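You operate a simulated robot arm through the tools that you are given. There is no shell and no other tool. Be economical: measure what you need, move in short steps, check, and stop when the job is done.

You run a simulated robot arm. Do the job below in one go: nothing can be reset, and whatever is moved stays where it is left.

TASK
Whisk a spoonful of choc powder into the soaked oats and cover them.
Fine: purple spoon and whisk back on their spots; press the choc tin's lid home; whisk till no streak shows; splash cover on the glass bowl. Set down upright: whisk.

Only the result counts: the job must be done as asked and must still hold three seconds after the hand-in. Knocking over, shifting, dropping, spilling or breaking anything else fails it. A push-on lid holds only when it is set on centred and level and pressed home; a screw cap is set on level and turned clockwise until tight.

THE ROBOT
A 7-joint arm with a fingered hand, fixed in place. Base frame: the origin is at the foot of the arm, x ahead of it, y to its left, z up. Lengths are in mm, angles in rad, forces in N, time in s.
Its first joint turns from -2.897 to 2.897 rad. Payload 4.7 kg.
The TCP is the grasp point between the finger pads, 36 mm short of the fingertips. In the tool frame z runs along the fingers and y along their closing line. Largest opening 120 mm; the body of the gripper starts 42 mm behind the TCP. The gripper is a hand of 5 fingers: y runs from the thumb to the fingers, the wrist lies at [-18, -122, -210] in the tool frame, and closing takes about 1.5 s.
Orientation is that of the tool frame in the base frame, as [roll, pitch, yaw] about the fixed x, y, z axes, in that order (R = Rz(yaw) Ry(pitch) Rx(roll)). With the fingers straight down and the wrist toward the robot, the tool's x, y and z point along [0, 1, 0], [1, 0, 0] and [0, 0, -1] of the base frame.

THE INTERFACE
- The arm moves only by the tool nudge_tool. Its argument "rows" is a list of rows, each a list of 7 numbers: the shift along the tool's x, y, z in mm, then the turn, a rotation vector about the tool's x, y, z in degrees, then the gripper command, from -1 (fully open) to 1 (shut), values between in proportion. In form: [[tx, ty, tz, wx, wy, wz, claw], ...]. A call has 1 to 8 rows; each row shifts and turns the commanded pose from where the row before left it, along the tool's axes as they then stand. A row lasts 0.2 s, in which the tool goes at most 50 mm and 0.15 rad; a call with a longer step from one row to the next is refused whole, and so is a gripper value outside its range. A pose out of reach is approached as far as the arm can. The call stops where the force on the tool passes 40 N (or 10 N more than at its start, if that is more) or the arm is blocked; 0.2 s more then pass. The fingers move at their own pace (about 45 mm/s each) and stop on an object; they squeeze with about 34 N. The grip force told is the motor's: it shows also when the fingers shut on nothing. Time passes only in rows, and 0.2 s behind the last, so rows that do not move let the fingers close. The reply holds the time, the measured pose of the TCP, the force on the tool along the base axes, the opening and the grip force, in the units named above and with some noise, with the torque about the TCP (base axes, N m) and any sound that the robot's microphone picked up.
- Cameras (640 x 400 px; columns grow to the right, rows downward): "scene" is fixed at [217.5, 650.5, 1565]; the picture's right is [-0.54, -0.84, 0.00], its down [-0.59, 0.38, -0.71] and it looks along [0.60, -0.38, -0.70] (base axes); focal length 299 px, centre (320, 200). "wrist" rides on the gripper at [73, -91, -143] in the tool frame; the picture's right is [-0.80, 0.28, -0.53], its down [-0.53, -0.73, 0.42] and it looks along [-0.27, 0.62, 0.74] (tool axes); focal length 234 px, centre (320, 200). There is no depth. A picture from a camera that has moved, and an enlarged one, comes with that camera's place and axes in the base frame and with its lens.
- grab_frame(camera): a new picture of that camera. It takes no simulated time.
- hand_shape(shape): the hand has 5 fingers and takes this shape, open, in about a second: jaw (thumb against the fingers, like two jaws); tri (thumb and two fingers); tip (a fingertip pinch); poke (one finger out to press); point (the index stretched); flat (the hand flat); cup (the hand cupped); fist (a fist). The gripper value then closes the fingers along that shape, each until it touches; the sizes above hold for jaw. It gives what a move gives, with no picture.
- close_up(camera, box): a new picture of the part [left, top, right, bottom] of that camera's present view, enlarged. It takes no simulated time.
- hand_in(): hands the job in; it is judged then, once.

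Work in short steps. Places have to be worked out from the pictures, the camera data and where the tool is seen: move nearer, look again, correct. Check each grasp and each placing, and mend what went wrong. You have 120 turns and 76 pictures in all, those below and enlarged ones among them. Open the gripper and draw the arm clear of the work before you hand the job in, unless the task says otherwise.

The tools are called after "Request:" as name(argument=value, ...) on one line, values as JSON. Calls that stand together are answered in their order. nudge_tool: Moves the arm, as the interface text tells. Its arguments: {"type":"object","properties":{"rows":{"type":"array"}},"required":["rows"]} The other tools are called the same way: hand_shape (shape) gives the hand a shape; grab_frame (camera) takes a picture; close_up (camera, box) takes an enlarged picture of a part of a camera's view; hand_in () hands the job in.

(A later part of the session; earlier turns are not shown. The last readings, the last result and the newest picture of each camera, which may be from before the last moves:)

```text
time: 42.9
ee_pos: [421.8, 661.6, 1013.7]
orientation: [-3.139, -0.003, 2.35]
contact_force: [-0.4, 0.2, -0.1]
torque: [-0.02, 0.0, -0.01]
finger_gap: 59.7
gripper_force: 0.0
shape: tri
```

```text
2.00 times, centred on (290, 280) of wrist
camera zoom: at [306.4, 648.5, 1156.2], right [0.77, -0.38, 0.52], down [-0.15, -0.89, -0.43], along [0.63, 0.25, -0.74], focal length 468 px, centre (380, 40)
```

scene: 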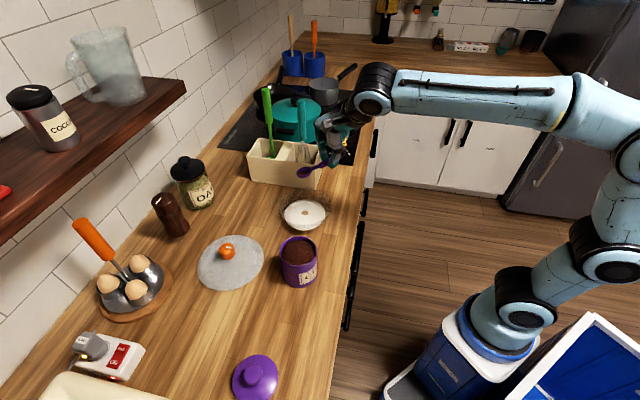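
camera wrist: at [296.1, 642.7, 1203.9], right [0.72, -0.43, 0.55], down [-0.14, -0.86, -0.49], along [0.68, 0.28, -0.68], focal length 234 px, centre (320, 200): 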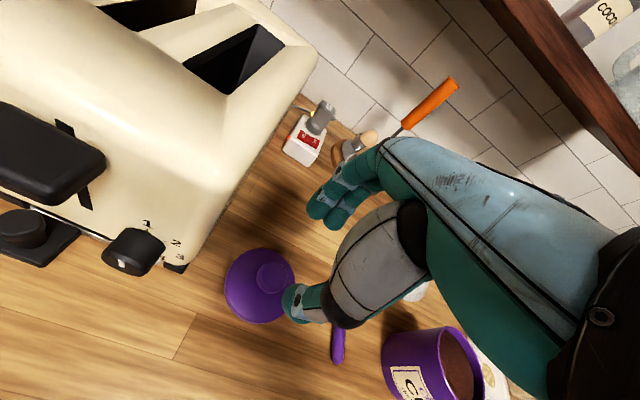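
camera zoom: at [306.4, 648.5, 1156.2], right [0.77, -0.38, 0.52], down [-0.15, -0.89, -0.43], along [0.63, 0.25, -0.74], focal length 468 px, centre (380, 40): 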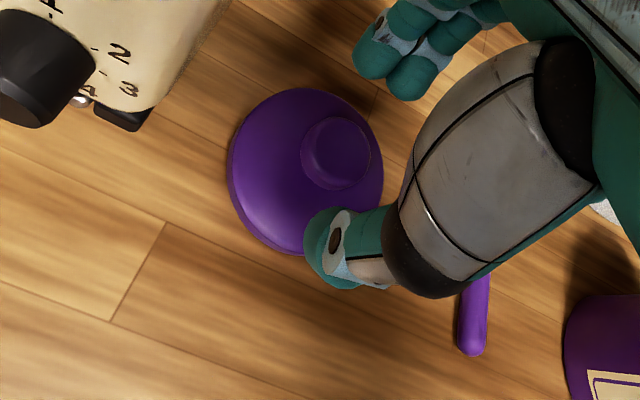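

The knob centre is near (425,665). I'm shifting 4.5 mm and descending in small steps, then closing.

Request:
nudge_tool(rows=[[0, 4.5, 12, 0, 0, 0, 0], [0, 0, 12, 0, 0, 0, 0], [0, 0, 10, 0, 0, 0, 0], [0, 0, 8, 0, 0, 0, 0], [0, 0, 4, 0, 0, 0, 0], [0, 0, 0, 0, 0, 0, 0]])

Request:
close_up(camera="wrist", box=[160, 180, 420, 380])

```text
time: 44.3
ee_pos: [424.5, 664.2, 968.2]
orientation: [3.141, -0.004, 2.352]
contact_force: [-0.4, 0.6, 4.2]
torque: [0.08, -0.12, 0.03]
finger_gap: 59.9
gripper_force: 0.1
shape: tri
```

```text
2.00 times, centred on (290, 280) of wrist
camera zoom: at [308.6, 650.6, 1111.8], right [0.77, -0.38, 0.52], down [-0.15, -0.89, -0.43], along [0.63, 0.25, -0.74], focal length 468 px, centre (380, 40)
```

zoom: 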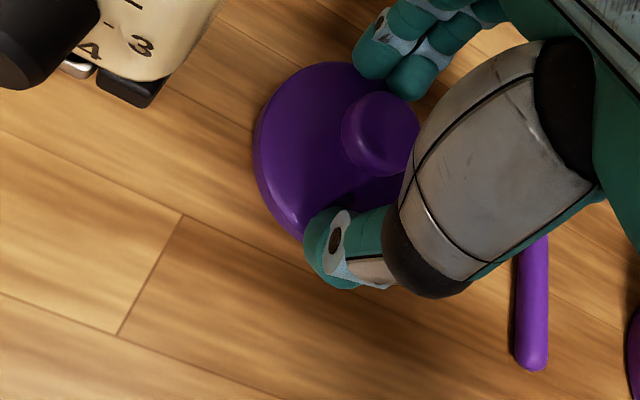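

The fingers are symmetric about the TCP and the knob is within 3–4 mm of centre. There's light contact with the lid's shoulder, so I'm raising 3 mm and closing.

Request:
nudge_tool(rows=[[0, 2, -3, 0, 0, 0, 0.2], [0, 0, 0, 0, 0, 0, 0.5], [0, 0, 0, 0, 0, 0, 1], [0, 0, 0, 0, 0, 0, 1], [0, 0, 0, 0, 0, 0, 1], [0, 0, 0, 0, 0, 0, 1]])

Request:
close_up(camera="wrist", box=[160, 180, 420, 380])

```text
time: 45.7
ee_pos: [425.8, 666.2, 971.0]
orientation: [-3.141, -0.004, 2.353]
contact_force: [-0.7, 0.1, 0.5]
torque: [0.02, 0.04, 0.0]
finger_gap: 21.5
gripper_force: 33.8
shape: tri
```

```text
2.00 times, centred on (290, 280) of wrist
camera zoom: at [310.4, 652.3, 1114.6], right [0.77, -0.37, 0.52], down [-0.15, -0.89, -0.42], along [0.63, 0.25, -0.74], focal length 468 px, centre (380, 40)
```

zoom: 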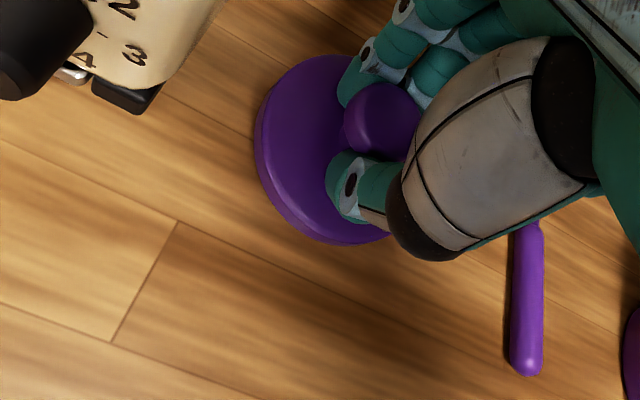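

The knob is gripped (21 mm, 34 N). Lifting and checking that the lid hangs level.

Request:
nudge_tool(rows=[[0, 0, -10, 0, 0, 0, 1], [0, 0, -25, 0, 0, 0, 1], [0, 0, -40, 0, 0, 0, 1], [0, 0, -40, 0, 0, 0, 1], [0, 0, -40, 0, 0, 0, 1], [0, 0, 0, 0, 0, 0, 1]])

Request:
close_up(camera="wrist", box=[160, 180, 420, 380])

Request:
close_up(camera="scene", box=[180, 260, 380, 400])

```text
time: 47.1
ee_pos: [425.9, 665.8, 1126.2]
orientation: [-3.14, -0.003, 2.352]
contact_force: [-0.5, -0.1, -0.5]
torque: [-0.02, 0.0, 0.01]
finger_gap: 21.3
gripper_force: 34.3
shape: tri
```

```text
2.00 times, centred on (290, 280) of wrist
camera zoom: at [309.9, 651.8, 1268.5], right [0.77, -0.37, 0.52], down [-0.15, -0.89, -0.42], along [0.63, 0.25, -0.74], focal length 468 px, centre (380, 40)
```

zoom: 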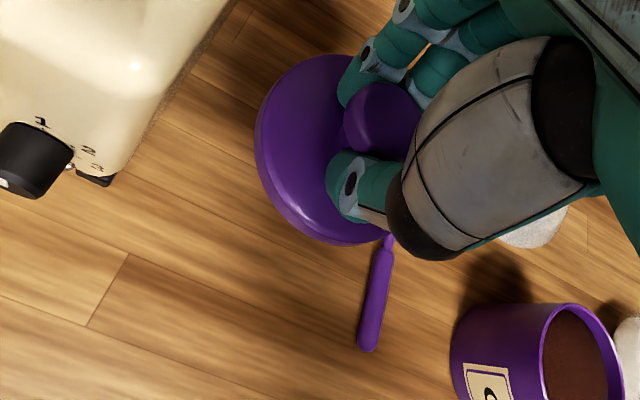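

```text
2.86 times, centred on (280, 330) of scene
camera zoom: at [217.5, 650.5, 1565.0], right [-0.54, -0.84, 0.0], down [-0.59, 0.38, -0.71], along [0.6, -0.38, -0.7], focal length 853 px, centre (434, -171)
```

zoom: 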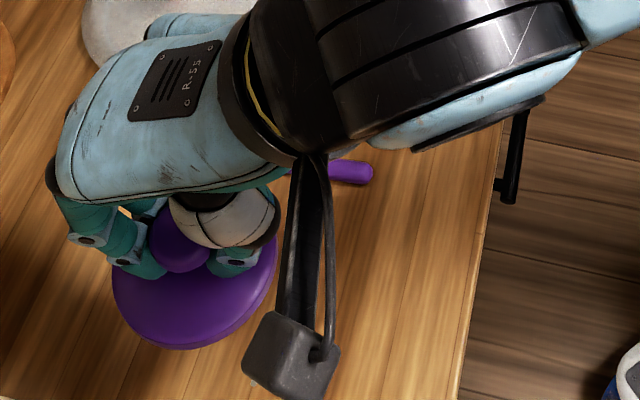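

The lid is held, probably offset by several mm along tool x. I'm moving it above the tin and will align it by comparing outlines in the same camera.

Request:
nudge_tool(rows=[[-25, -2, 0, 0, 0, 0, 1], [-42, -4, 0, 0, 0, 0, 1], [-42, -4, 0, 0, 0, 0, 1], [-42, -4, 0, 0, 0, 0, 1], [-42, -4, 0, 0, 0, 0, 1], [-42, -4, 0, 0, 0, 0, 1], [-25.5, -1.7, 20, 0, 0, 0, 1], [0, 0, 22, 0, 0, 0, 1]])

Request:
close_up(camera="scene", box=[220, 180, 380, 300])

Request:
close_up(camera="wrist", box=[160, 180, 420, 380])

```text
time: 48.9
ee_pos: [593.9, 461.3, 1082.9]
orientation: [-3.141, -0.002, 2.352]
contact_force: [-0.6, -0.6, -0.2]
torque: [0.04, 0.01, 0.0]
finger_gap: 21.6
gripper_force: 33.8
shape: tri
```

```text
3.33 times, centred on (300, 240) of scene
camera zoom: at [217.5, 650.5, 1565.0], right [-0.54, -0.84, 0.0], down [-0.59, 0.38, -0.71], along [0.6, -0.38, -0.7], focal length 995 px, centre (387, 67)
```

zoom: 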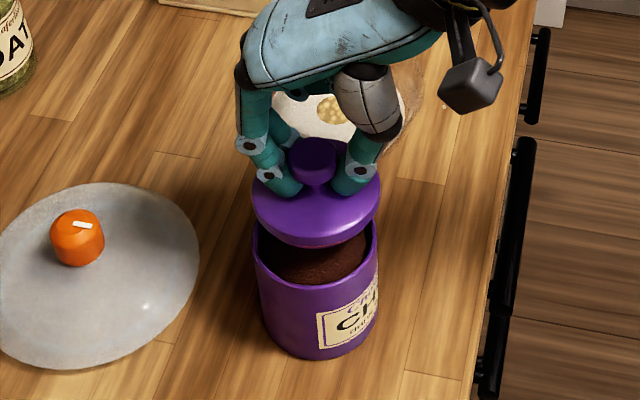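

```text
2.00 times, centred on (290, 280) of wrist
camera zoom: at [478.1, 447.9, 1225.9], right [0.77, -0.37, 0.52], down [-0.15, -0.89, -0.43], along [0.63, 0.25, -0.74], focal length 468 px, centre (380, 40)
```

zoom: 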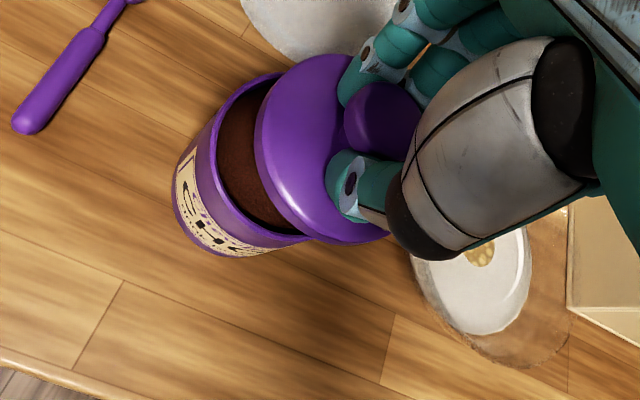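

The lid lines up closely with the tin laterally; I estimate it needs about +3 mm in y. I'm lowering to just above the rim for a closer check.

Request:
nudge_tool(rows=[[2, 2, 6, 0, 0, 0, 1], [0, 0, 8, 0, 0, 0, 1], [0, 0, 4, 0, 0, 0, 1], [0, 0, 0, 0, 0, 0, 1]])

Request:
close_up(camera="scene", box=[250, 205, 346, 265])

Request:
close_up(camera="wrist", box=[220, 180, 380, 300])

```text
time: 49.9
ee_pos: [594.9, 467.0, 1065.0]
orientation: [-3.139, -0.004, 2.351]
contact_force: [-0.2, -0.1, -0.8]
torque: [0.0, -0.03, 0.02]
finger_gap: 21.6
gripper_force: 33.8
shape: tri
```

```text
6.67 times, centred on (298, 235) of scene
camera zoom: at [217.5, 650.5, 1565.0], right [-0.54, -0.84, 0.0], down [-0.59, 0.38, -0.71], along [0.6, -0.38, -0.7], focal length 1991 px, centre (467, -33)
```

zoom: 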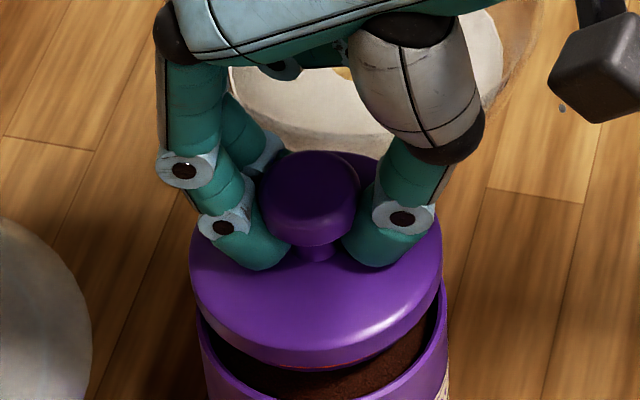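

```text
3.33 times, centred on (300, 240) of wrist
camera zoom: at [477.5, 453.2, 1208.2], right [0.77, -0.38, 0.52], down [-0.15, -0.89, -0.43], along [0.63, 0.25, -0.74], focal length 781 px, centre (387, 67)
```

zoom: 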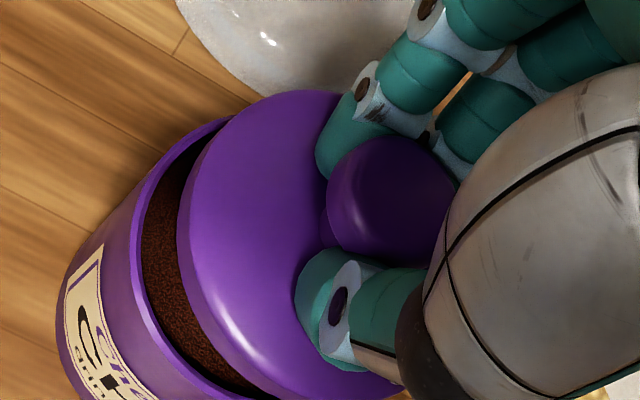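

The lid is about 1.5 mm past centre in y and otherwise centred. I'm correcting that and lowering further with force monitoring.

Request:
nudge_tool(rows=[[-1.1, -1.1, 2, 0, 0, 0, 1], [0, 0, 4, 0, 0, 0, 1], [0, 0, 4, 0, 0, 0, 1], [0, 0, 3, 0, 0, 0, 1], [0, 0, 0, 0, 0, 0, 1]])

Request:
close_up(camera="scene", box=[250, 205, 346, 265])

```text
time: 50.9
ee_pos: [594.1, 466.9, 1061.7]
orientation: [3.13, -0.008, 2.35]
contact_force: [0.3, 0.5, 6.2]
torque: [0.11, -0.04, 0.0]
finger_gap: 22.2
gripper_force: 33.8
shape: tri
stopped in row 4: the force on the tool passed its limit at 43 N (the readings are from after the stop); the commanded pose is now the measured one
```

```text
6.67 times, centred on (298, 235) of scene
camera zoom: at [217.5, 650.5, 1565.0], right [-0.54, -0.84, 0.0], down [-0.59, 0.38, -0.71], along [0.6, -0.38, -0.7], focal length 1991 px, centre (467, -33)
```

zoom: 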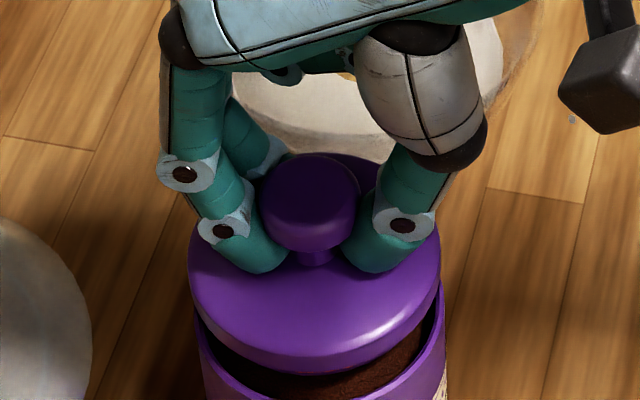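

The lid touched the rim at TCP≈1058, so it isn't entering yet and the alignment needs refining. I'm rising a few mm and viewing both outlines fully.

Request:
nudge_tool(rows=[[0, 0, -4, 0.6, 0, 0, 1], [0, 0, 0, 0, 0, 0, 1], [0, 0, 0, 0, 0, 0, 1]])

Request:
close_up(camera="scene", box=[246, 222, 350, 287])

Request:
close_up(camera="wrist", box=[160, 190, 352, 310])

```text
time: 51.7
ee_pos: [593.8, 466.0, 1064.1]
orientation: [3.141, -0.005, 2.352]
contact_force: [0.6, -0.3, -0.7]
torque: [0.01, 0.01, 0.02]
finger_gap: 22.3
gripper_force: 34.4
shape: tri
```

```text
6.15 times, centred on (298, 254) of scene
camera zoom: at [217.5, 650.5, 1565.0], right [-0.54, -0.84, 0.0], down [-0.59, 0.38, -0.71], along [0.6, -0.38, -0.7], focal length 1838 px, centre (455, -135)
```

zoom: 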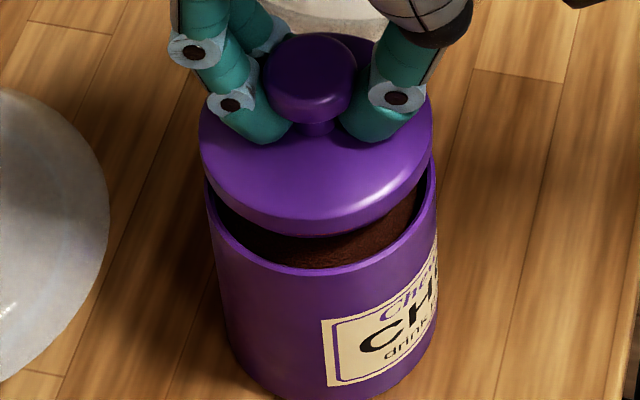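

```text
3.33 times, centred on (256, 250) of wrist
camera zoom: at [477.8, 452.2, 1207.5], right [0.77, -0.38, 0.52], down [-0.15, -0.89, -0.43], along [0.63, 0.25, -0.74], focal length 781 px, centre (533, 33)
```

zoom: 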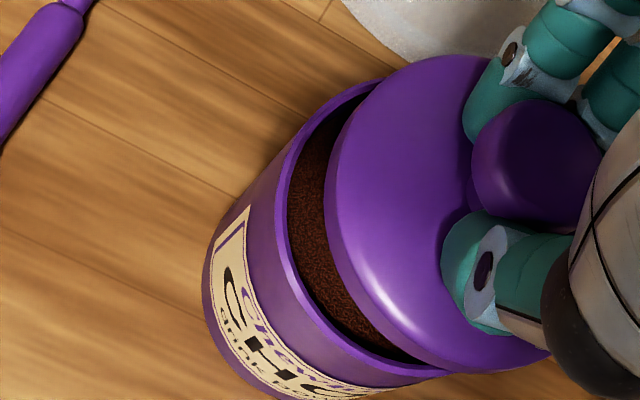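

Fitting both views puts the tin at about (589.5,475.5) and the lid at about (595,473). I'm shifting (-5,+2.5) and lowering slowly to feel whether it enters.

Request:
nudge_tool(rows=[[5.3, -1.8, 0, 0, 0, 0, 1], [0, 0, 2, 0, 0, 0, 1], [0, 0, 3, 0, 0, 0, 1], [0, 0, 3, 0, 0, 0, 1], [0, 0, 3, 0, 0, 0, 1], [0, 0, 0, 0, 0, 0, 1]])

Request:
close_up(camera="scene", box=[246, 222, 350, 287])

```text
time: 53.1
ee_pos: [587.2, 467.7, 1059.3]
orientation: [3.134, -0.006, 2.353]
contact_force: [-5.4, 0.7, 39.0]
torque: [-0.86, -0.31, -0.02]
finger_gap: 22.9
gripper_force: 33.7
shape: tri
```

```text
6.15 times, centred on (298, 254) of scene
camera zoom: at [217.5, 650.5, 1565.0], right [-0.54, -0.84, 0.0], down [-0.59, 0.38, -0.71], along [0.6, -0.38, -0.7], focal length 1838 px, centre (455, -135)
```

zoom: 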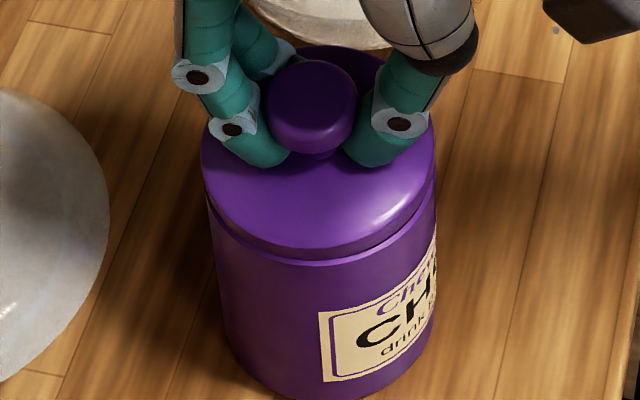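

It's at the rim with 39 N, and the torque suggests contact on the -y side. Checking the wrist view for tilt or offset.

Request:
close_up(camera="wrist", box=[160, 190, 352, 310])

```text
3.33 times, centred on (256, 250) of wrist
camera zoom: at [471.3, 453.4, 1200.6], right [0.76, -0.38, 0.52], down [-0.14, -0.89, -0.43], along [0.63, 0.26, -0.73], focal length 781 px, centre (533, 33)
```

zoom: 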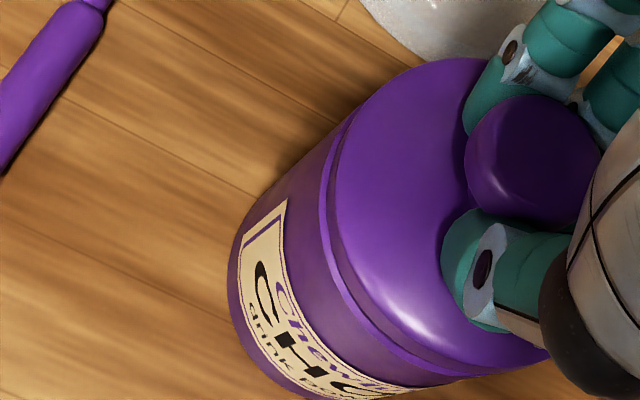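

The lid looks centred all round with a small even gap, so it may just need pressing. I'm pressing a little further and watching height and force.

Request:
nudge_tool(rows=[[0, 0, 1, 0, 0, 0, 1], [0, 0, 1, 0, 0, 0, 1], [0, 0, 1, 0, 0, 0, 1], [0, 0, 1, 0, 0, 0, 1]])

Request:
close_up(camera="scene", box=[246, 222, 350, 287])

```text
time: 53.6
ee_pos: [588.6, 469.3, 1059.3]
orientation: [3.13, -0.008, 2.355]
contact_force: [-1.5, -0.1, 11.5]
torque: [-0.39, -0.07, -0.03]
finger_gap: 22.2
gripper_force: 34.4
shape: tri
stopped in row 2: the force on the tool passed its limit at 50 N (the readings are from after the stop); the commanded pose is now the measured one
```

```text
6.15 times, centred on (298, 254) of scene
camera zoom: at [217.5, 650.5, 1565.0], right [-0.54, -0.84, 0.0], down [-0.59, 0.38, -0.71], along [0.6, -0.38, -0.7], focal length 1838 px, centre (455, -135)
```

zoom: 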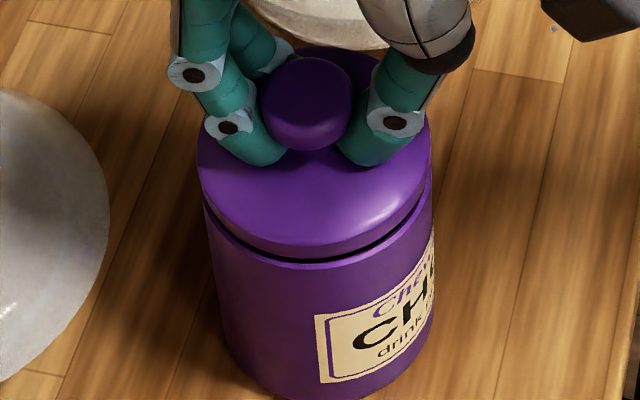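

The force points to contact on the rim's far side, pushing the lid toward -x. I'm lifting slightly, levelling, shifting about 2.6 mm toward -x and pressing again.

Request:
nudge_tool(rows=[[0, 0, -3, 0.6, -0.4, 0, 1], [2.2, -1.5, 0, 0, 0, 0, 1], [0, 0, 0, 0, 0, 0, 1], [0, 0, 2, 0, 0, 0, 1], [0, 0, 2, 0, 0, 0, 1], [0, 0, 2, 0, 0, 0, 1], [0, 0, 2, 0, 0, 0, 1], [0, 0, 0, 0, 0, 0, 1]])

```text
time: 55.2
ee_pos: [587.3, 470.6, 1059.0]
orientation: [3.132, -0.004, 2.352]
contact_force: [-1.3, 0.4, 9.6]
torque: [-0.14, -0.27, 0.02]
finger_gap: 22.5
gripper_force: 34.4
shape: tri
stopped in row 8: the force on the tool passed its limit at 42 N (the readings are from after the stop); the commanded pose is now the measured one
```

Same height, and the torque still indicates the far (+x,-y) side. I'm sliding the lid toward (-x,+y) in 1 mm steps under light pressure to look for the drop-in.

Request:
nudge_tool(rows=[[1, -0.2, 1, 0.5, 0, 0, 1], [1, -0.2, 0, 0, 0, 0, 1], [1, -0.2, 0.5, 0, 0, 0, 1], [0, 0, 0.5, 0, 0, 0, 1], [0, 0, 0, 0, 0, 0, 1]])

Request:
close_up(camera="scene", box=[246, 222, 350, 287])

Request:
close_up(camera="wrist", box=[160, 190, 352, 310])

```text
time: 56.4
ee_pos: [584.1, 472.1, 1054.5]
orientation: [-3.139, -0.004, 2.351]
contact_force: [0.7, 3.5, 3.0]
torque: [0.7, -0.03, -0.07]
finger_gap: 22.1
gripper_force: 34.6
shape: tri
heard: snap
```

```text
6.15 times, centred on (298, 254) of scene
camera zoom: at [217.5, 650.5, 1565.0], right [-0.54, -0.84, 0.0], down [-0.59, 0.38, -0.71], along [0.6, -0.38, -0.7], focal length 1838 px, centre (455, -135)
```

zoom: 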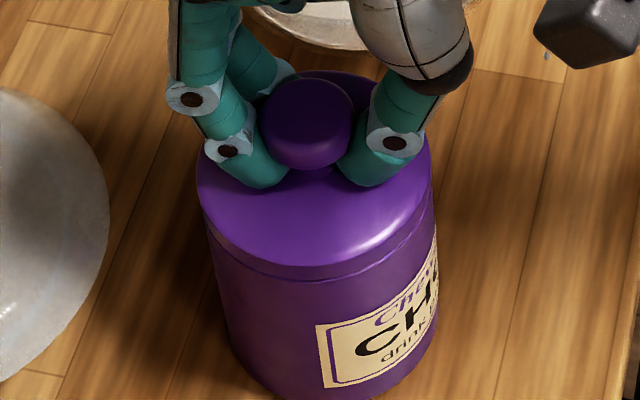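

```text
3.33 times, centred on (256, 250) of wrist
camera zoom: at [467.7, 458.5, 1197.4], right [0.77, -0.37, 0.52], down [-0.15, -0.89, -0.42], along [0.63, 0.25, -0.74], focal length 781 px, centre (533, 33)
```

zoom: 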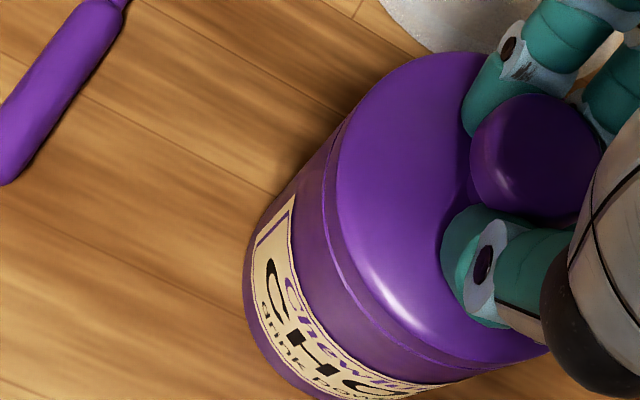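

A snap — the lid is home. I'm releasing gently and rising straight up.

Request:
nudge_tool(rows=[[0, 0, 0, 0, 0, 0, 0.7], [0, 0, 0, 0, 0, 0, 0.4], [0, 0, 0, 0, 0, 0, 0.1], [0, 0, 0, 0, 0, 0, -0.1], [0, 0, -15, 0, 0, 0, -0.1], [0, 0, -40, 0, 0, 0, -0.1], [0, 0, -50, 0, 0, 0, -0.1], [0, 0, -50, 0, 0, 0, -0.1]])

Request:
grab_frame(camera="wrist")

Request:
grab_frame(camera="scene")

```text
time: 58.2
ee_pos: [583.8, 470.9, 1210.8]
orientation: [-3.139, -0.003, 2.352]
contact_force: [0.3, 0.5, 0.0]
torque: [-0.04, 0.02, 0.01]
finger_gap: 65.4
gripper_force: 0.0
shape: tri
```

```text
21 pictures are left
camera wrist: at [467.9, 457.5, 1352.8], right [0.77, -0.37, 0.52], down [-0.15, -0.89, -0.42], along [0.62, 0.25, -0.74], focal length 234 px, centre (320, 200)
```

wrist: 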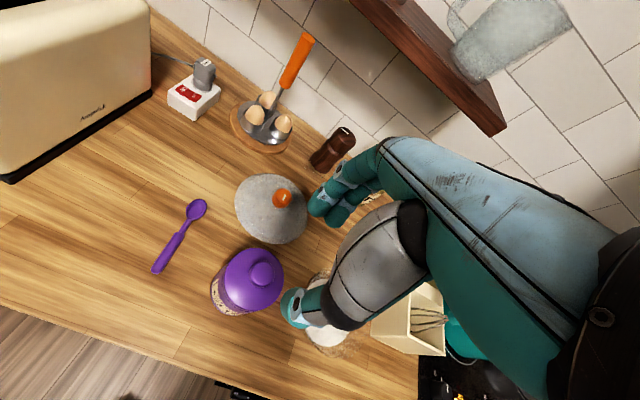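

```text
20 pictures are left
```

scene: 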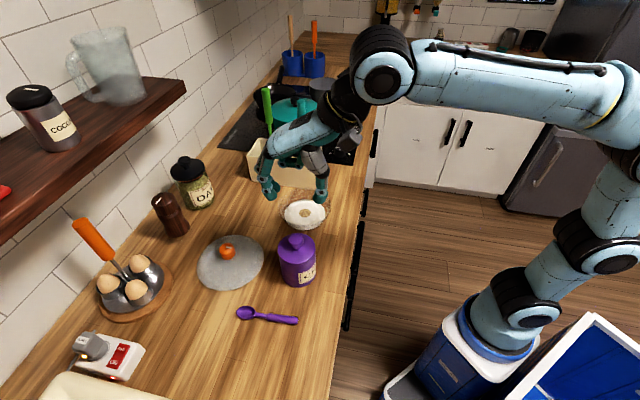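

Lid on and spoon in place. For the whisk I'm keeping the tri grip and turning to a yaw near 1.4, so the fingers stay away from the green utensil. I'll hover short of it and look.

Request:
nudge_tool(rows=[[0, 0, -8, 0, 0, 7.8, -0.1], [0, 0, -8, 0, 0, 7.8, -0.1], [0, 0, -8, 0, 0, 7.8, -0.1], [0, 0, 0, 0, 0, 7.8, -0.1], [0, 0, 0, 0, 0, 7.8, -0.1], [0, 0, 0, 0, 0, 7.8, -0.1], [0, 0, 0, 0, 0, 7.8, -0.1]])

Request:
nudge_tool(rows=[[-18, 35.6, 0, 0, 0, 0, -0.1], [-18, 35.6, 0, 0, 0, 0, -0.1], [-18, 35.6, 0, 0, 0, 0, -0.1], [-18, 35.6, 0, 0, 0, 0, -0.1], [-18, 35.6, 0, 0, 0, 0, -0.1], [-18, 35.6, 0, 0, 0, 0, -0.1], [-18, 35.6, 0, 0, 0, 0, -0.1]])

Request:
grab_frame(camera="wrist")

Request:
close_up(camera="scene", box=[220, 70, 380, 190])

```text
time: 59.8
ee_pos: [584.7, 471.1, 1234.9]
orientation: [-3.14, -0.003, 1.398]
contact_force: [0.4, -0.9, 0.9]
torque: [0.04, 0.01, -0.03]
finger_gap: 65.5
gripper_force: 0.2
shape: tri
```

```text
time: 61.4
ee_pos: [811.6, 304.6, 1233.5]
orientation: [-3.139, -0.002, 1.4]
contact_force: [0.2, 0.4, 0.5]
torque: [-0.06, 0.02, -0.06]
finger_gap: 65.5
gripper_force: 0.1
shape: tri
```

```text
19 pictures are left
camera wrist: at [732.4, 391.2, 1376.0], right [0.14, -0.84, 0.52], down [-0.81, -0.4, -0.42], along [0.56, -0.37, -0.74], focal length 234 px, centre (320, 200)
```

wrist: 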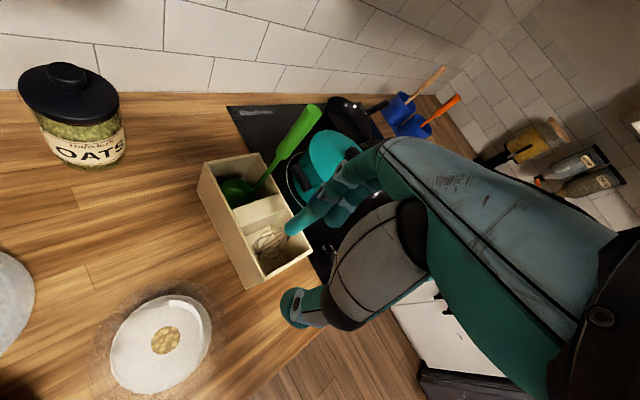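

```text
3.33 times, centred on (300, 130) of scene
camera zoom: at [217.5, 650.5, 1565.0], right [-0.54, -0.84, 0.0], down [-0.59, 0.38, -0.71], along [0.6, -0.38, -0.7], focal length 995 px, centre (387, 433)
```

zoom: 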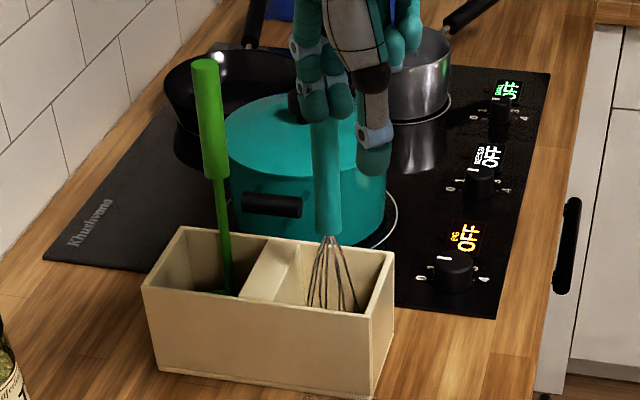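

Combining rays puts the whisk handle vertical at about (892,280), from z≈1062 to about 1180. I'm moving directly above it with margin, then checking.

Request:
nudge_tool(rows=[[0, 0, -15, 0, 0, 0, -0.2], [-4, 28, 0, 0, 0, 0, -0.2], [-4, 28, 0, 0, 0, 0, -0.2], [-3, 27.4, 0, 0, 0, 0, -0.2], [0, 0, 0, 0, 0, 0, -0.2]])

Request:
close_up(camera="wrist", box=[200, 130, 440, 310])

Request:
close_up(camera="scene", box=[220, 40, 380, 160])

```text
time: 62.6
ee_pos: [890.0, 280.5, 1247.3]
orientation: [-3.139, 0.0, 1.399]
contact_force: [0.3, 0.8, -0.7]
torque: [0.02, 0.02, -0.04]
finger_gap: 71.9
gripper_force: 0.1
shape: tri
```

```text
2.22 times, centred on (320, 220) of wrist
camera zoom: at [812.5, 366.9, 1390.0], right [0.14, -0.84, 0.52], down [-0.81, -0.4, -0.42], along [0.56, -0.37, -0.74], focal length 520 px, centre (320, 156)
```

zoom: 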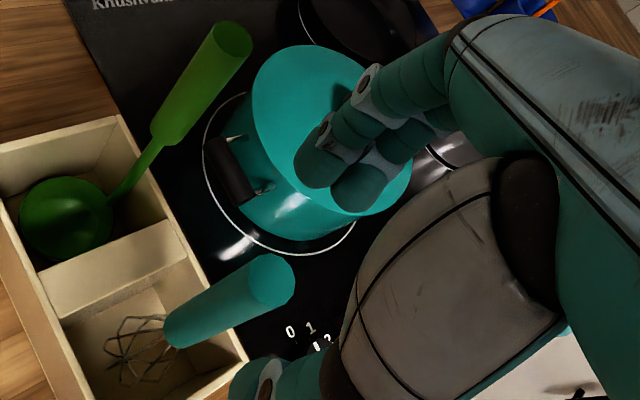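

```text
3.33 times, centred on (300, 100) of scene
camera zoom: at [217.5, 650.5, 1565.0], right [-0.54, -0.84, 0.0], down [-0.59, 0.38, -0.71], along [0.6, -0.38, -0.7], focal length 995 px, centre (387, 533)
```

zoom: 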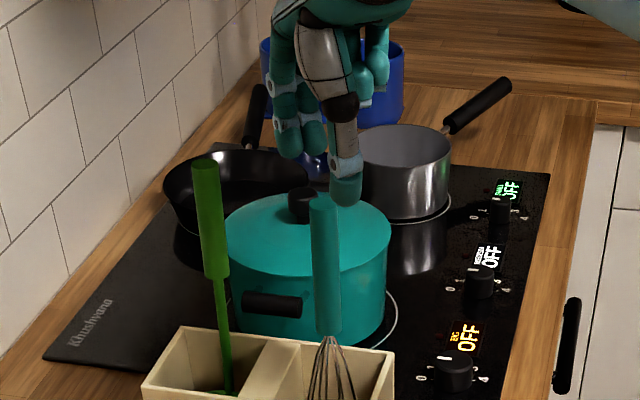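

The handle is resolved: top at about (890,283,1196), vertical. I'm centring by 2.5 mm, descending to TCP z≈1160 and closing.

Request:
nudge_tool(rows=[[2.6, 0.6, 10, 0, 0, 0, -0.2], [0, 0, 25, 0, 0, 0, -0.2], [0, 0, 25, 0, 0, 0, -0.2], [0, 0, 15, 0, 0, 0, -0.2], [0, 0, 11, 0, 0, 0, -0.2], [0, 0, 0, 0, 0, 0, 0]])

Request:
nudge_tool(rows=[[0, 0, 0, 0, 0, 0, 0.3], [0, 0, 0, 0, 0, 0, 0.6], [0, 0, 0, 0, 0, 0, 1], [0, 0, 0, 0, 0, 0, 1], [0, 0, 0, 0, 0, 0, 1], [0, 0, 0, 0, 0, 0, 1], [0, 0, 0, 0, 0, 0, 1]])

Request:
close_up(camera="wrist", box=[160, 130, 400, 310])

```text
time: 64.0
ee_pos: [889.8, 282.5, 1160.9]
orientation: [-3.138, 0.0, 1.4]
contact_force: [0.3, 0.3, 0.7]
torque: [-0.01, -0.02, 0.01]
finger_gap: 60.7
gripper_force: 0.1
shape: tri
```

```text
time: 65.6
ee_pos: [890.1, 282.1, 1161.1]
orientation: [-3.138, 0.0, 1.4]
contact_force: [-0.3, -0.2, 0.2]
torque: [0.02, 0.01, -0.02]
finger_gap: 14.8
gripper_force: 34.2
shape: tri
```

```text
2.22 times, centred on (280, 220) of wrist
camera zoom: at [812.4, 368.8, 1304.4], right [0.14, -0.84, 0.52], down [-0.81, -0.4, -0.42], along [0.56, -0.37, -0.74], focal length 520 px, centre (409, 156)
```

zoom: 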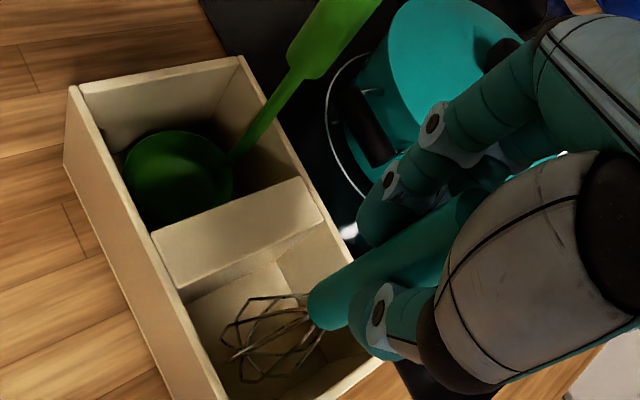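

The handle appears gripped (34 N). I'm lifting straight up so the whisk clears the holder.

Request:
nudge_tool(rows=[[0, 0, -10, 0, 0, 0, 1], [0, 0, -25, 0, 0, 0, 1], [0, 0, -35, 0, 0, 0, 1], [0, 0, -40, 0, 0, 0, 1], [0, 0, -40, 0, 0, 0, 1], [0, 0, 0, 0, 0, 0, 1]])

Request:
close_up(camera="scene", box=[220, 30, 380, 150])

Request:
close_up(camera="wrist", box=[100, 150, 400, 350])

```text
time: 67.0
ee_pos: [890.8, 283.0, 1314.6]
orientation: [-3.137, 0.001, 1.4]
contact_force: [-0.5, 0.4, 0.1]
torque: [-0.01, -0.03, -0.01]
finger_gap: 14.6
gripper_force: 34.2
shape: tri
```

```text
3.33 times, centred on (300, 90) of scene
camera zoom: at [217.5, 650.5, 1565.0], right [-0.54, -0.84, 0.0], down [-0.59, 0.38, -0.71], along [0.6, -0.38, -0.7], focal length 995 px, centre (387, 567)
```

zoom: 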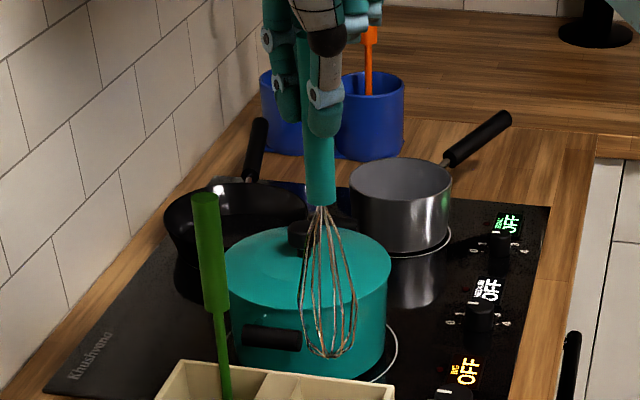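

```text
2.00 times, centred on (250, 250) of wrist
camera zoom: at [813.3, 369.6, 1456.7], right [0.14, -0.84, 0.52], down [-0.81, -0.4, -0.42], along [0.56, -0.37, -0.74], focal length 468 px, centre (460, 100)
```

zoom: 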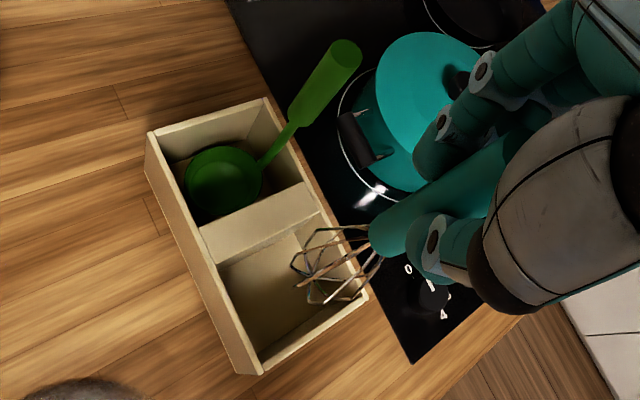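

The whisk is held vertical with its tip about 240 mm below the TCP. I'm carrying it above the oats at about (740,371).

Request:
nudge_tool(rows=[[6, -16, 0, 0, 0, 0, 1], [12, -30, 0, 0, 0, 0, 1], [12, -32, 0, 0, 0, 0, 1], [12, -32, 0, 0, 0, 0, 1], [12, -32, 0, 0, 0, 0, 1], [7, -21.5, 0, 0, 0, 0, 1], [0, 0, 30, 0, 0, 0, 1], [0, 0, 30, 0, 0, 0, 1]])

Request:
nudge_tool(rows=[[0, 0, 0, 0, 0, 0, 1]])

Request:
close_up(camera="scene", box=[230, 140, 370, 240])

Request:
close_up(camera="wrist", box=[100, 150, 400, 350])

```text
time: 68.8
ee_pos: [738.2, 371.0, 1253.5]
orientation: [-3.14, -0.001, 1.398]
contact_force: [0.3, 0.8, -0.4]
torque: [0.04, -0.02, -0.01]
finger_gap: 14.8
gripper_force: 34.4
shape: tri
```

```text
time: 69.2
ee_pos: [738.9, 370.8, 1253.3]
orientation: [-3.138, 0.001, 1.399]
contact_force: [-0.1, 0.2, -0.1]
torque: [0.0, -0.03, 0.0]
finger_gap: 14.7
gripper_force: 34.3
shape: tri
```

```text
4.00 times, centred on (300, 190) of scene
camera zoom: at [217.5, 650.5, 1565.0], right [-0.54, -0.84, 0.0], down [-0.59, 0.38, -0.71], along [0.6, -0.38, -0.7], focal length 1194 px, centre (400, 240)
```

zoom: 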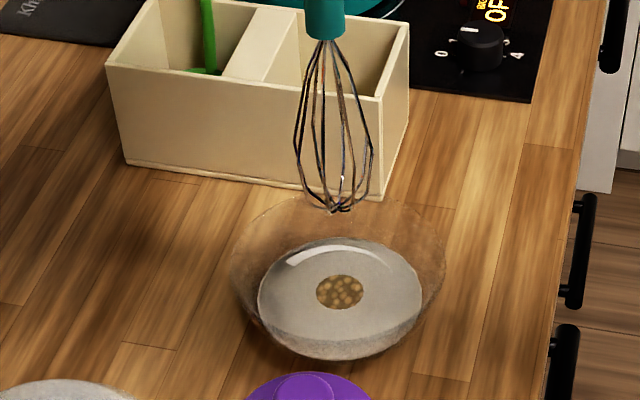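

```text
2.00 times, centred on (250, 250) of wrist
camera zoom: at [661.9, 457.5, 1396.5], right [0.14, -0.84, 0.52], down [-0.81, -0.4, -0.42], along [0.56, -0.37, -0.74], focal length 468 px, centre (460, 100)
```

zoom: 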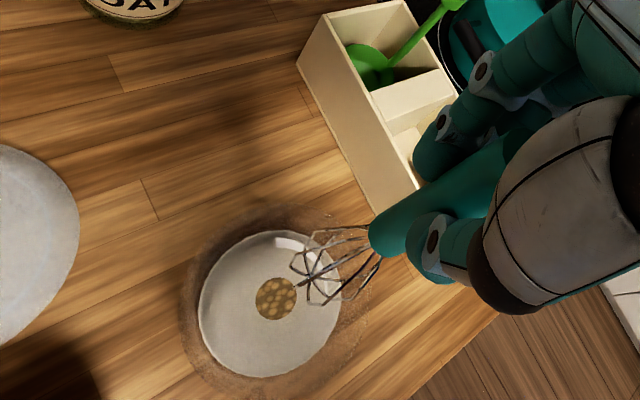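

Better-conditioned rays give the oats' surface at z≈947 and bowl centre at about (727,376). I'm shifting there and lowering the whisk so its tip reaches about z 930.

Request:
nudge_tool(rows=[[2.9, -12.7, 0, 0, 0, 0, 1], [0, 0, 20, 0, 0, 0, 1], [0, 0, 20, 0, 0, 0, 1], [0, 0, 20, 0, 0, 0, 1], [0, 0, 15, 0, 0, 0, 1], [0, 0, 8, 0, 0, 0, 1], [0, 0, 0, 0, 0, 0, 1]])

Request:
close_up(camera="scene", box=[240, 160, 370, 240])

```text
time: 70.8
ee_pos: [726.8, 375.2, 1169.4]
orientation: [-3.138, 0.0, 1.4]
contact_force: [0.0, -0.1, -1.2]
torque: [-0.02, -0.01, 0.0]
finger_gap: 14.7
gripper_force: 34.0
shape: tri
```

```text
4.92 times, centred on (305, 200) of scene
camera zoom: at [217.5, 650.5, 1565.0], right [-0.54, -0.84, 0.0], down [-0.59, 0.38, -0.71], along [0.6, -0.38, -0.7], focal length 1470 px, centre (394, 200)
```

zoom: 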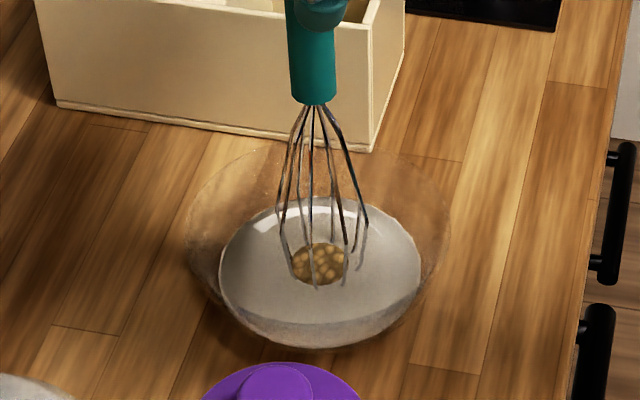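

The whisk sits right in the middle of the oats. I'm stirring circles of about 15 mm radius.

Request:
nudge_tool(rows=[[15, 0, 0, 0, 0, 0, 1], [-15, 15, 0, 0, 0, 0, 1], [-15, -15, 0, 0, 0, 0, 1], [15, -15, 0, 0, 0, 0, 1], [15, 15, 0, 0, 0, 0, 1], [-15, 15, 0, 0, 0, 0, 1], [-15, -15, 0, 0, 0, 0, 1], [15, -15, 0, 0, 0, 0, 1]])

Request:
nudge_tool(rows=[[15, 15, 0, 0, 0, 0, 1], [-15, 15, 0, 0, 0, 0, 1], [-15, -15, 0, 0, 0, 0, 1], [15, -15, 0, 0, 0, 0, 1], [15, 15, 0, 0, 0, 0, 1], [-15, 15, 0, 0, 0, 0, 1], [-15, -15, 0, 0, 0, 0, 1], [15, -15, 0, 0, 0, 0, 1]])

Request:
close_up(camera="scene", box=[240, 160, 370, 240])

```text
time: 72.6
ee_pos: [711.4, 377.4, 1168.9]
orientation: [-3.139, 0.001, 1.397]
contact_force: [0.3, -1.4, -0.7]
torque: [0.03, -0.02, 0.0]
finger_gap: 14.8
gripper_force: 33.8
shape: tri
```

```text
time: 74.4
ee_pos: [709.3, 376.2, 1168.1]
orientation: [-3.14, -0.001, 1.399]
contact_force: [0.0, 0.3, -0.7]
torque: [0.0, 0.02, -0.01]
finger_gap: 15.1
gripper_force: 33.9
shape: tri
```

```text
4.92 times, centred on (305, 200) of scene
camera zoom: at [217.5, 650.5, 1565.0], right [-0.54, -0.84, 0.0], down [-0.59, 0.38, -0.71], along [0.6, -0.38, -0.7], focal length 1470 px, centre (394, 200)
```

zoom: 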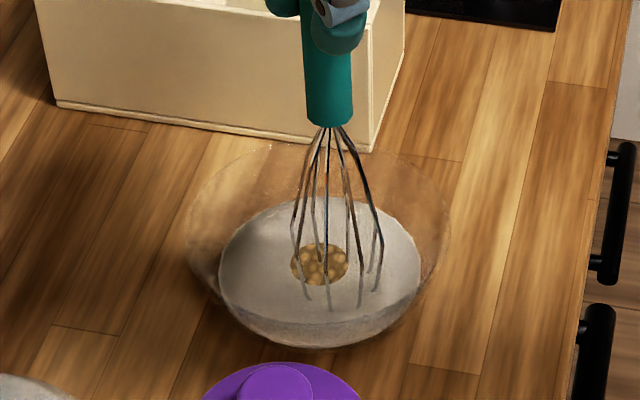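

The centre still shows a patch. I'm going about 8 mm deeper and whisking faster with wider strokes through the middle.

Request:
nudge_tool(rows=[[0, 15, 4, 0, 0, 0, 1], [0, 0, 4, 0, 0, 0, 1], [18, 0, 0, 0, 0, 0, 1], [-18, 18, 0, 0, 0, 0, 1], [-18, -18, 0, 0, 0, 0, 1], [18, -18, 0, 0, 0, 0, 1], [18, 18, 0, 0, 0, 0, 1], [-18, 18, 0, 0, 0, 0, 1]])

Request:
nudge_tool(rows=[[-18, -18, 0, 0, 0, 0, 1], [18, -18, 0, 0, 0, 0, 1], [18, 18, 0, 0, 0, 0, 1], [-18, 18, 0, 0, 0, 0, 1], [-18, -18, 0, 0, 0, 0, 1], [18, -18, 0, 0, 0, 0, 1], [18, 18, 0, 0, 0, 0, 1], [-18, 18, 0, 0, 0, 0, 1]])

Request:
nudge_tool(rows=[[-18, -18, 0, 0, 0, 0, 1], [18, -18, 0, 0, 0, 0, 1], [18, 18, 0, 0, 0, 0, 1], [-18, 18, 0, 0, 0, 0, 1], [-18, -18, 0, 0, 0, 0, 1], [18, -18, 0, 0, 0, 0, 1], [18, 18, 0, 0, 0, 0, 1], [-18, 18, 0, 0, 0, 0, 1]])

Request:
close_up(camera="scene", box=[265, 185, 345, 235])

```text
time: 76.2
ee_pos: [743.4, 374.8, 1161.0]
orientation: [-3.136, 0.0, 1.4]
contact_force: [-0.9, 0.8, -0.5]
torque: [-0.01, -0.05, 0.01]
finger_gap: 15.1
gripper_force: 34.1
shape: tri
```

```text
time: 78.0
ee_pos: [745.0, 371.9, 1161.5]
orientation: [-3.14, 0.0, 1.4]
contact_force: [-0.2, -0.4, 0.8]
torque: [-0.06, -0.03, 0.01]
finger_gap: 15.4
gripper_force: 33.9
shape: tri
```

```text
time: 79.8
ee_pos: [745.9, 371.6, 1161.8]
orientation: [-3.139, -0.001, 1.401]
contact_force: [-0.9, 0.6, 1.9]
torque: [0.03, 0.07, -0.03]
finger_gap: 15.1
gripper_force: 34.0
shape: tri
```

```text
8.00 times, centred on (305, 210) of scene
camera zoom: at [217.5, 650.5, 1565.0], right [-0.54, -0.84, 0.0], down [-0.59, 0.38, -0.71], along [0.6, -0.38, -0.7], focal length 2389 px, centre (440, 120)
```

zoom: 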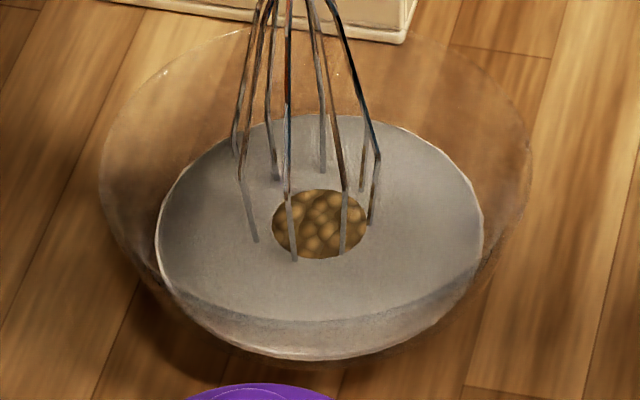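

The patch looks more evenly coloured than before. I'm continuing to whisk and will compare.

Request:
nudge_tool(rows=[[-18, -18, 0, 0, 0, 0, 1], [18, -18, 0, 0, 0, 0, 1], [18, 18, 0, 0, 0, 0, 1], [-18, 18, 0, 0, 0, 0, 1], [-18, -18, 0, 0, 0, 0, 1], [18, -18, 0, 0, 0, 0, 1], [18, 18, 0, 0, 0, 0, 1], [-18, 18, 0, 0, 0, 0, 1]])

Request:
nudge_tool(rows=[[0, -36, 0, 0, 0, 0, 1], [0, 36, 0, 0, 0, 0, 1], [0, -36, 0, 0, 0, 0, 1], [0, 36, 0, 0, 0, 0, 1], [0, -36, 0, 0, 0, 0, 1], [0, 36, 0, 0, 0, 0, 1], [0, -36, 0, 0, 0, 0, 1], [0, 36, 0, 0, 0, 0, 1]])

Request:
nudge_tool(rows=[[-18, -18, 0, 0, 0, 0, 1], [18, -18, 0, 0, 0, 0, 1], [18, 18, 0, 0, 0, 0, 1], [-18, 18, 0, 0, 0, 0, 1], [-18, -18, 0, 0, 0, 0, 1], [18, -18, 0, 0, 0, 0, 1], [18, 18, 0, 0, 0, 0, 1], [-18, 18, 0, 0, 0, 0, 1]])

Request:
close_up(camera="scene", box=[265, 185, 345, 235])

```text
time: 81.6
ee_pos: [743.2, 373.8, 1160.9]
orientation: [-3.138, -0.001, 1.4]
contact_force: [-0.3, 0.2, 2.3]
torque: [0.07, 0.15, -0.02]
finger_gap: 15.6
gripper_force: 34.1
shape: tri
```

```text
time: 83.4
ee_pos: [743.7, 371.9, 1159.2]
orientation: [-3.139, -0.001, 1.399]
contact_force: [-1.3, -0.8, 4.8]
torque: [-0.02, 0.23, -0.02]
finger_gap: 16.1
gripper_force: 33.7
shape: tri
```

```text
time: 85.2
ee_pos: [745.6, 371.6, 1159.6]
orientation: [-3.14, -0.002, 1.4]
contact_force: [-0.3, 0.5, 4.2]
torque: [0.03, 0.17, 0.0]
finger_gap: 15.5
gripper_force: 34.2
shape: tri
```

```text
8.00 times, centred on (305, 210) of scene
camera zoom: at [217.5, 650.5, 1565.0], right [-0.54, -0.84, 0.0], down [-0.59, 0.38, -0.71], along [0.6, -0.38, -0.7], focal length 2389 px, centre (440, 120)
```

zoom: 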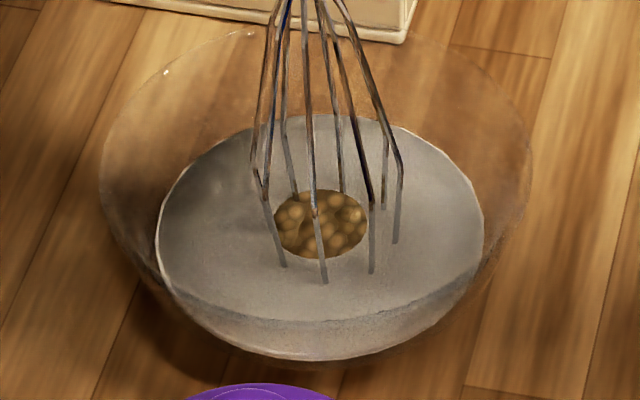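

There's some contact force, so the tip is brushing the bowl. I'm rising 4 mm, giving a few more gentler turns, then lifting out to look.

Request:
nudge_tool(rows=[[-14, -18, -4, 0, 0, 0, 1], [14, -14, 0, 0, 0, 0, 1], [14, 14, 0, 0, 0, 0, 1], [-14, 14, 0, 0, 0, 0, 1], [-14, -14, 0, 0, 0, 0, 1], [14, -14, 0, 0, 0, 0, 1], [14, 14, 0, 0, 0, 0, 1], [-14, 14, 0, 0, 0, 0, 1]])

Request:
nudge_tool(rows=[[-14, -14, 0, 0, 0, 0, 1], [14, -14, 0, 0, 0, 0, 1], [14, 14, 0, 0, 0, 0, 1], [-14, 14, 0, 0, 0, 0, 1], [-14, -14, 0, 0, 0, 0, 1], [14, -14, 0, 0, 0, 0, 1], [14, 14, 0, 0, 0, 0, 1], [-14, 14, 0, 0, 0, 0, 1]])

Request:
nudge_tool(rows=[[-14, -14, 0, 0, 0, 0, 1], [14, -14, 0, 0, 0, 0, 1], [14, 14, 0, 0, 0, 0, 1], [-14, 14, 0, 0, 0, 0, 1], [-14, -14, 0, 0, 0, 0, 1], [14, -14, 0, 0, 0, 0, 1], [14, 14, 0, 0, 0, 0, 1], [-14, 0, 0, 0, 0, 0, 1]])

Request:
nudge_tool(rows=[[0, 0, -15, 0, 0, 0, 1], [0, 0, -25, 0, 0, 0, 1], [0, 0, -40, 0, 0, 0, 1], [0, 0, -40, 0, 0, 0, 1], [0, 0, -30, 0, 0, 0, 1], [0, 0, 0, 0, 0, 0, 1]])

Request:
grab_frame(camera="wrist")

Request:
close_up(camera="scene", box=[220, 100, 380, 240])

```text
time: 87.0
ee_pos: [739.5, 373.4, 1162.9]
orientation: [-3.139, 0.001, 1.4]
contact_force: [0.6, -0.3, -2.1]
torque: [-0.03, -0.01, 0.01]
finger_gap: 15.5
gripper_force: 34.1
shape: tri
```

```text
time: 88.8
ee_pos: [740.6, 373.3, 1164.4]
orientation: [-3.139, -0.001, 1.399]
contact_force: [-0.3, 1.0, -1.0]
torque: [-0.02, 0.01, 0.0]
finger_gap: 15.4
gripper_force: 34.1
shape: tri
```

```text
time: 90.6
ee_pos: [727.6, 376.8, 1164.0]
orientation: [-3.138, 0.0, 1.399]
contact_force: [0.4, 1.0, -0.8]
torque: [0.0, 0.01, -0.02]
finger_gap: 15.5
gripper_force: 33.8
shape: tri
```

```text
time: 92.0
ee_pos: [725.8, 374.3, 1316.6]
orientation: [-3.139, 0.0, 1.4]
contact_force: [-0.1, -0.5, -0.5]
torque: [0.04, 0.01, -0.01]
finger_gap: 15.7
gripper_force: 33.8
shape: tri
```

```text
6 pictures are left
camera wrist: at [648.6, 462.1, 1458.6], right [0.14, -0.84, 0.52], down [-0.81, -0.4, -0.42], along [0.56, -0.37, -0.74], focal length 234 px, centre (320, 200)
```

wrist: 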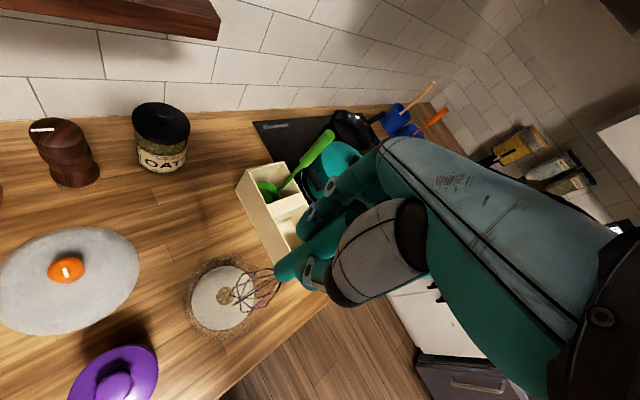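

```text
2.86 times, centred on (300, 170) of scene
camera zoom: at [217.5, 650.5, 1565.0], right [-0.54, -0.84, 0.0], down [-0.59, 0.38, -0.71], along [0.6, -0.38, -0.7], focal length 853 px, centre (377, 286)
```

zoom: 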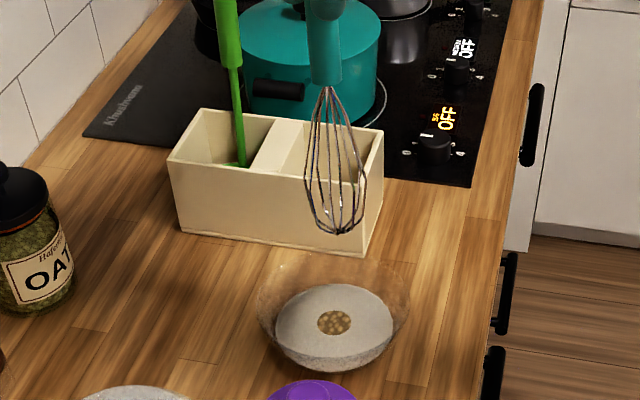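

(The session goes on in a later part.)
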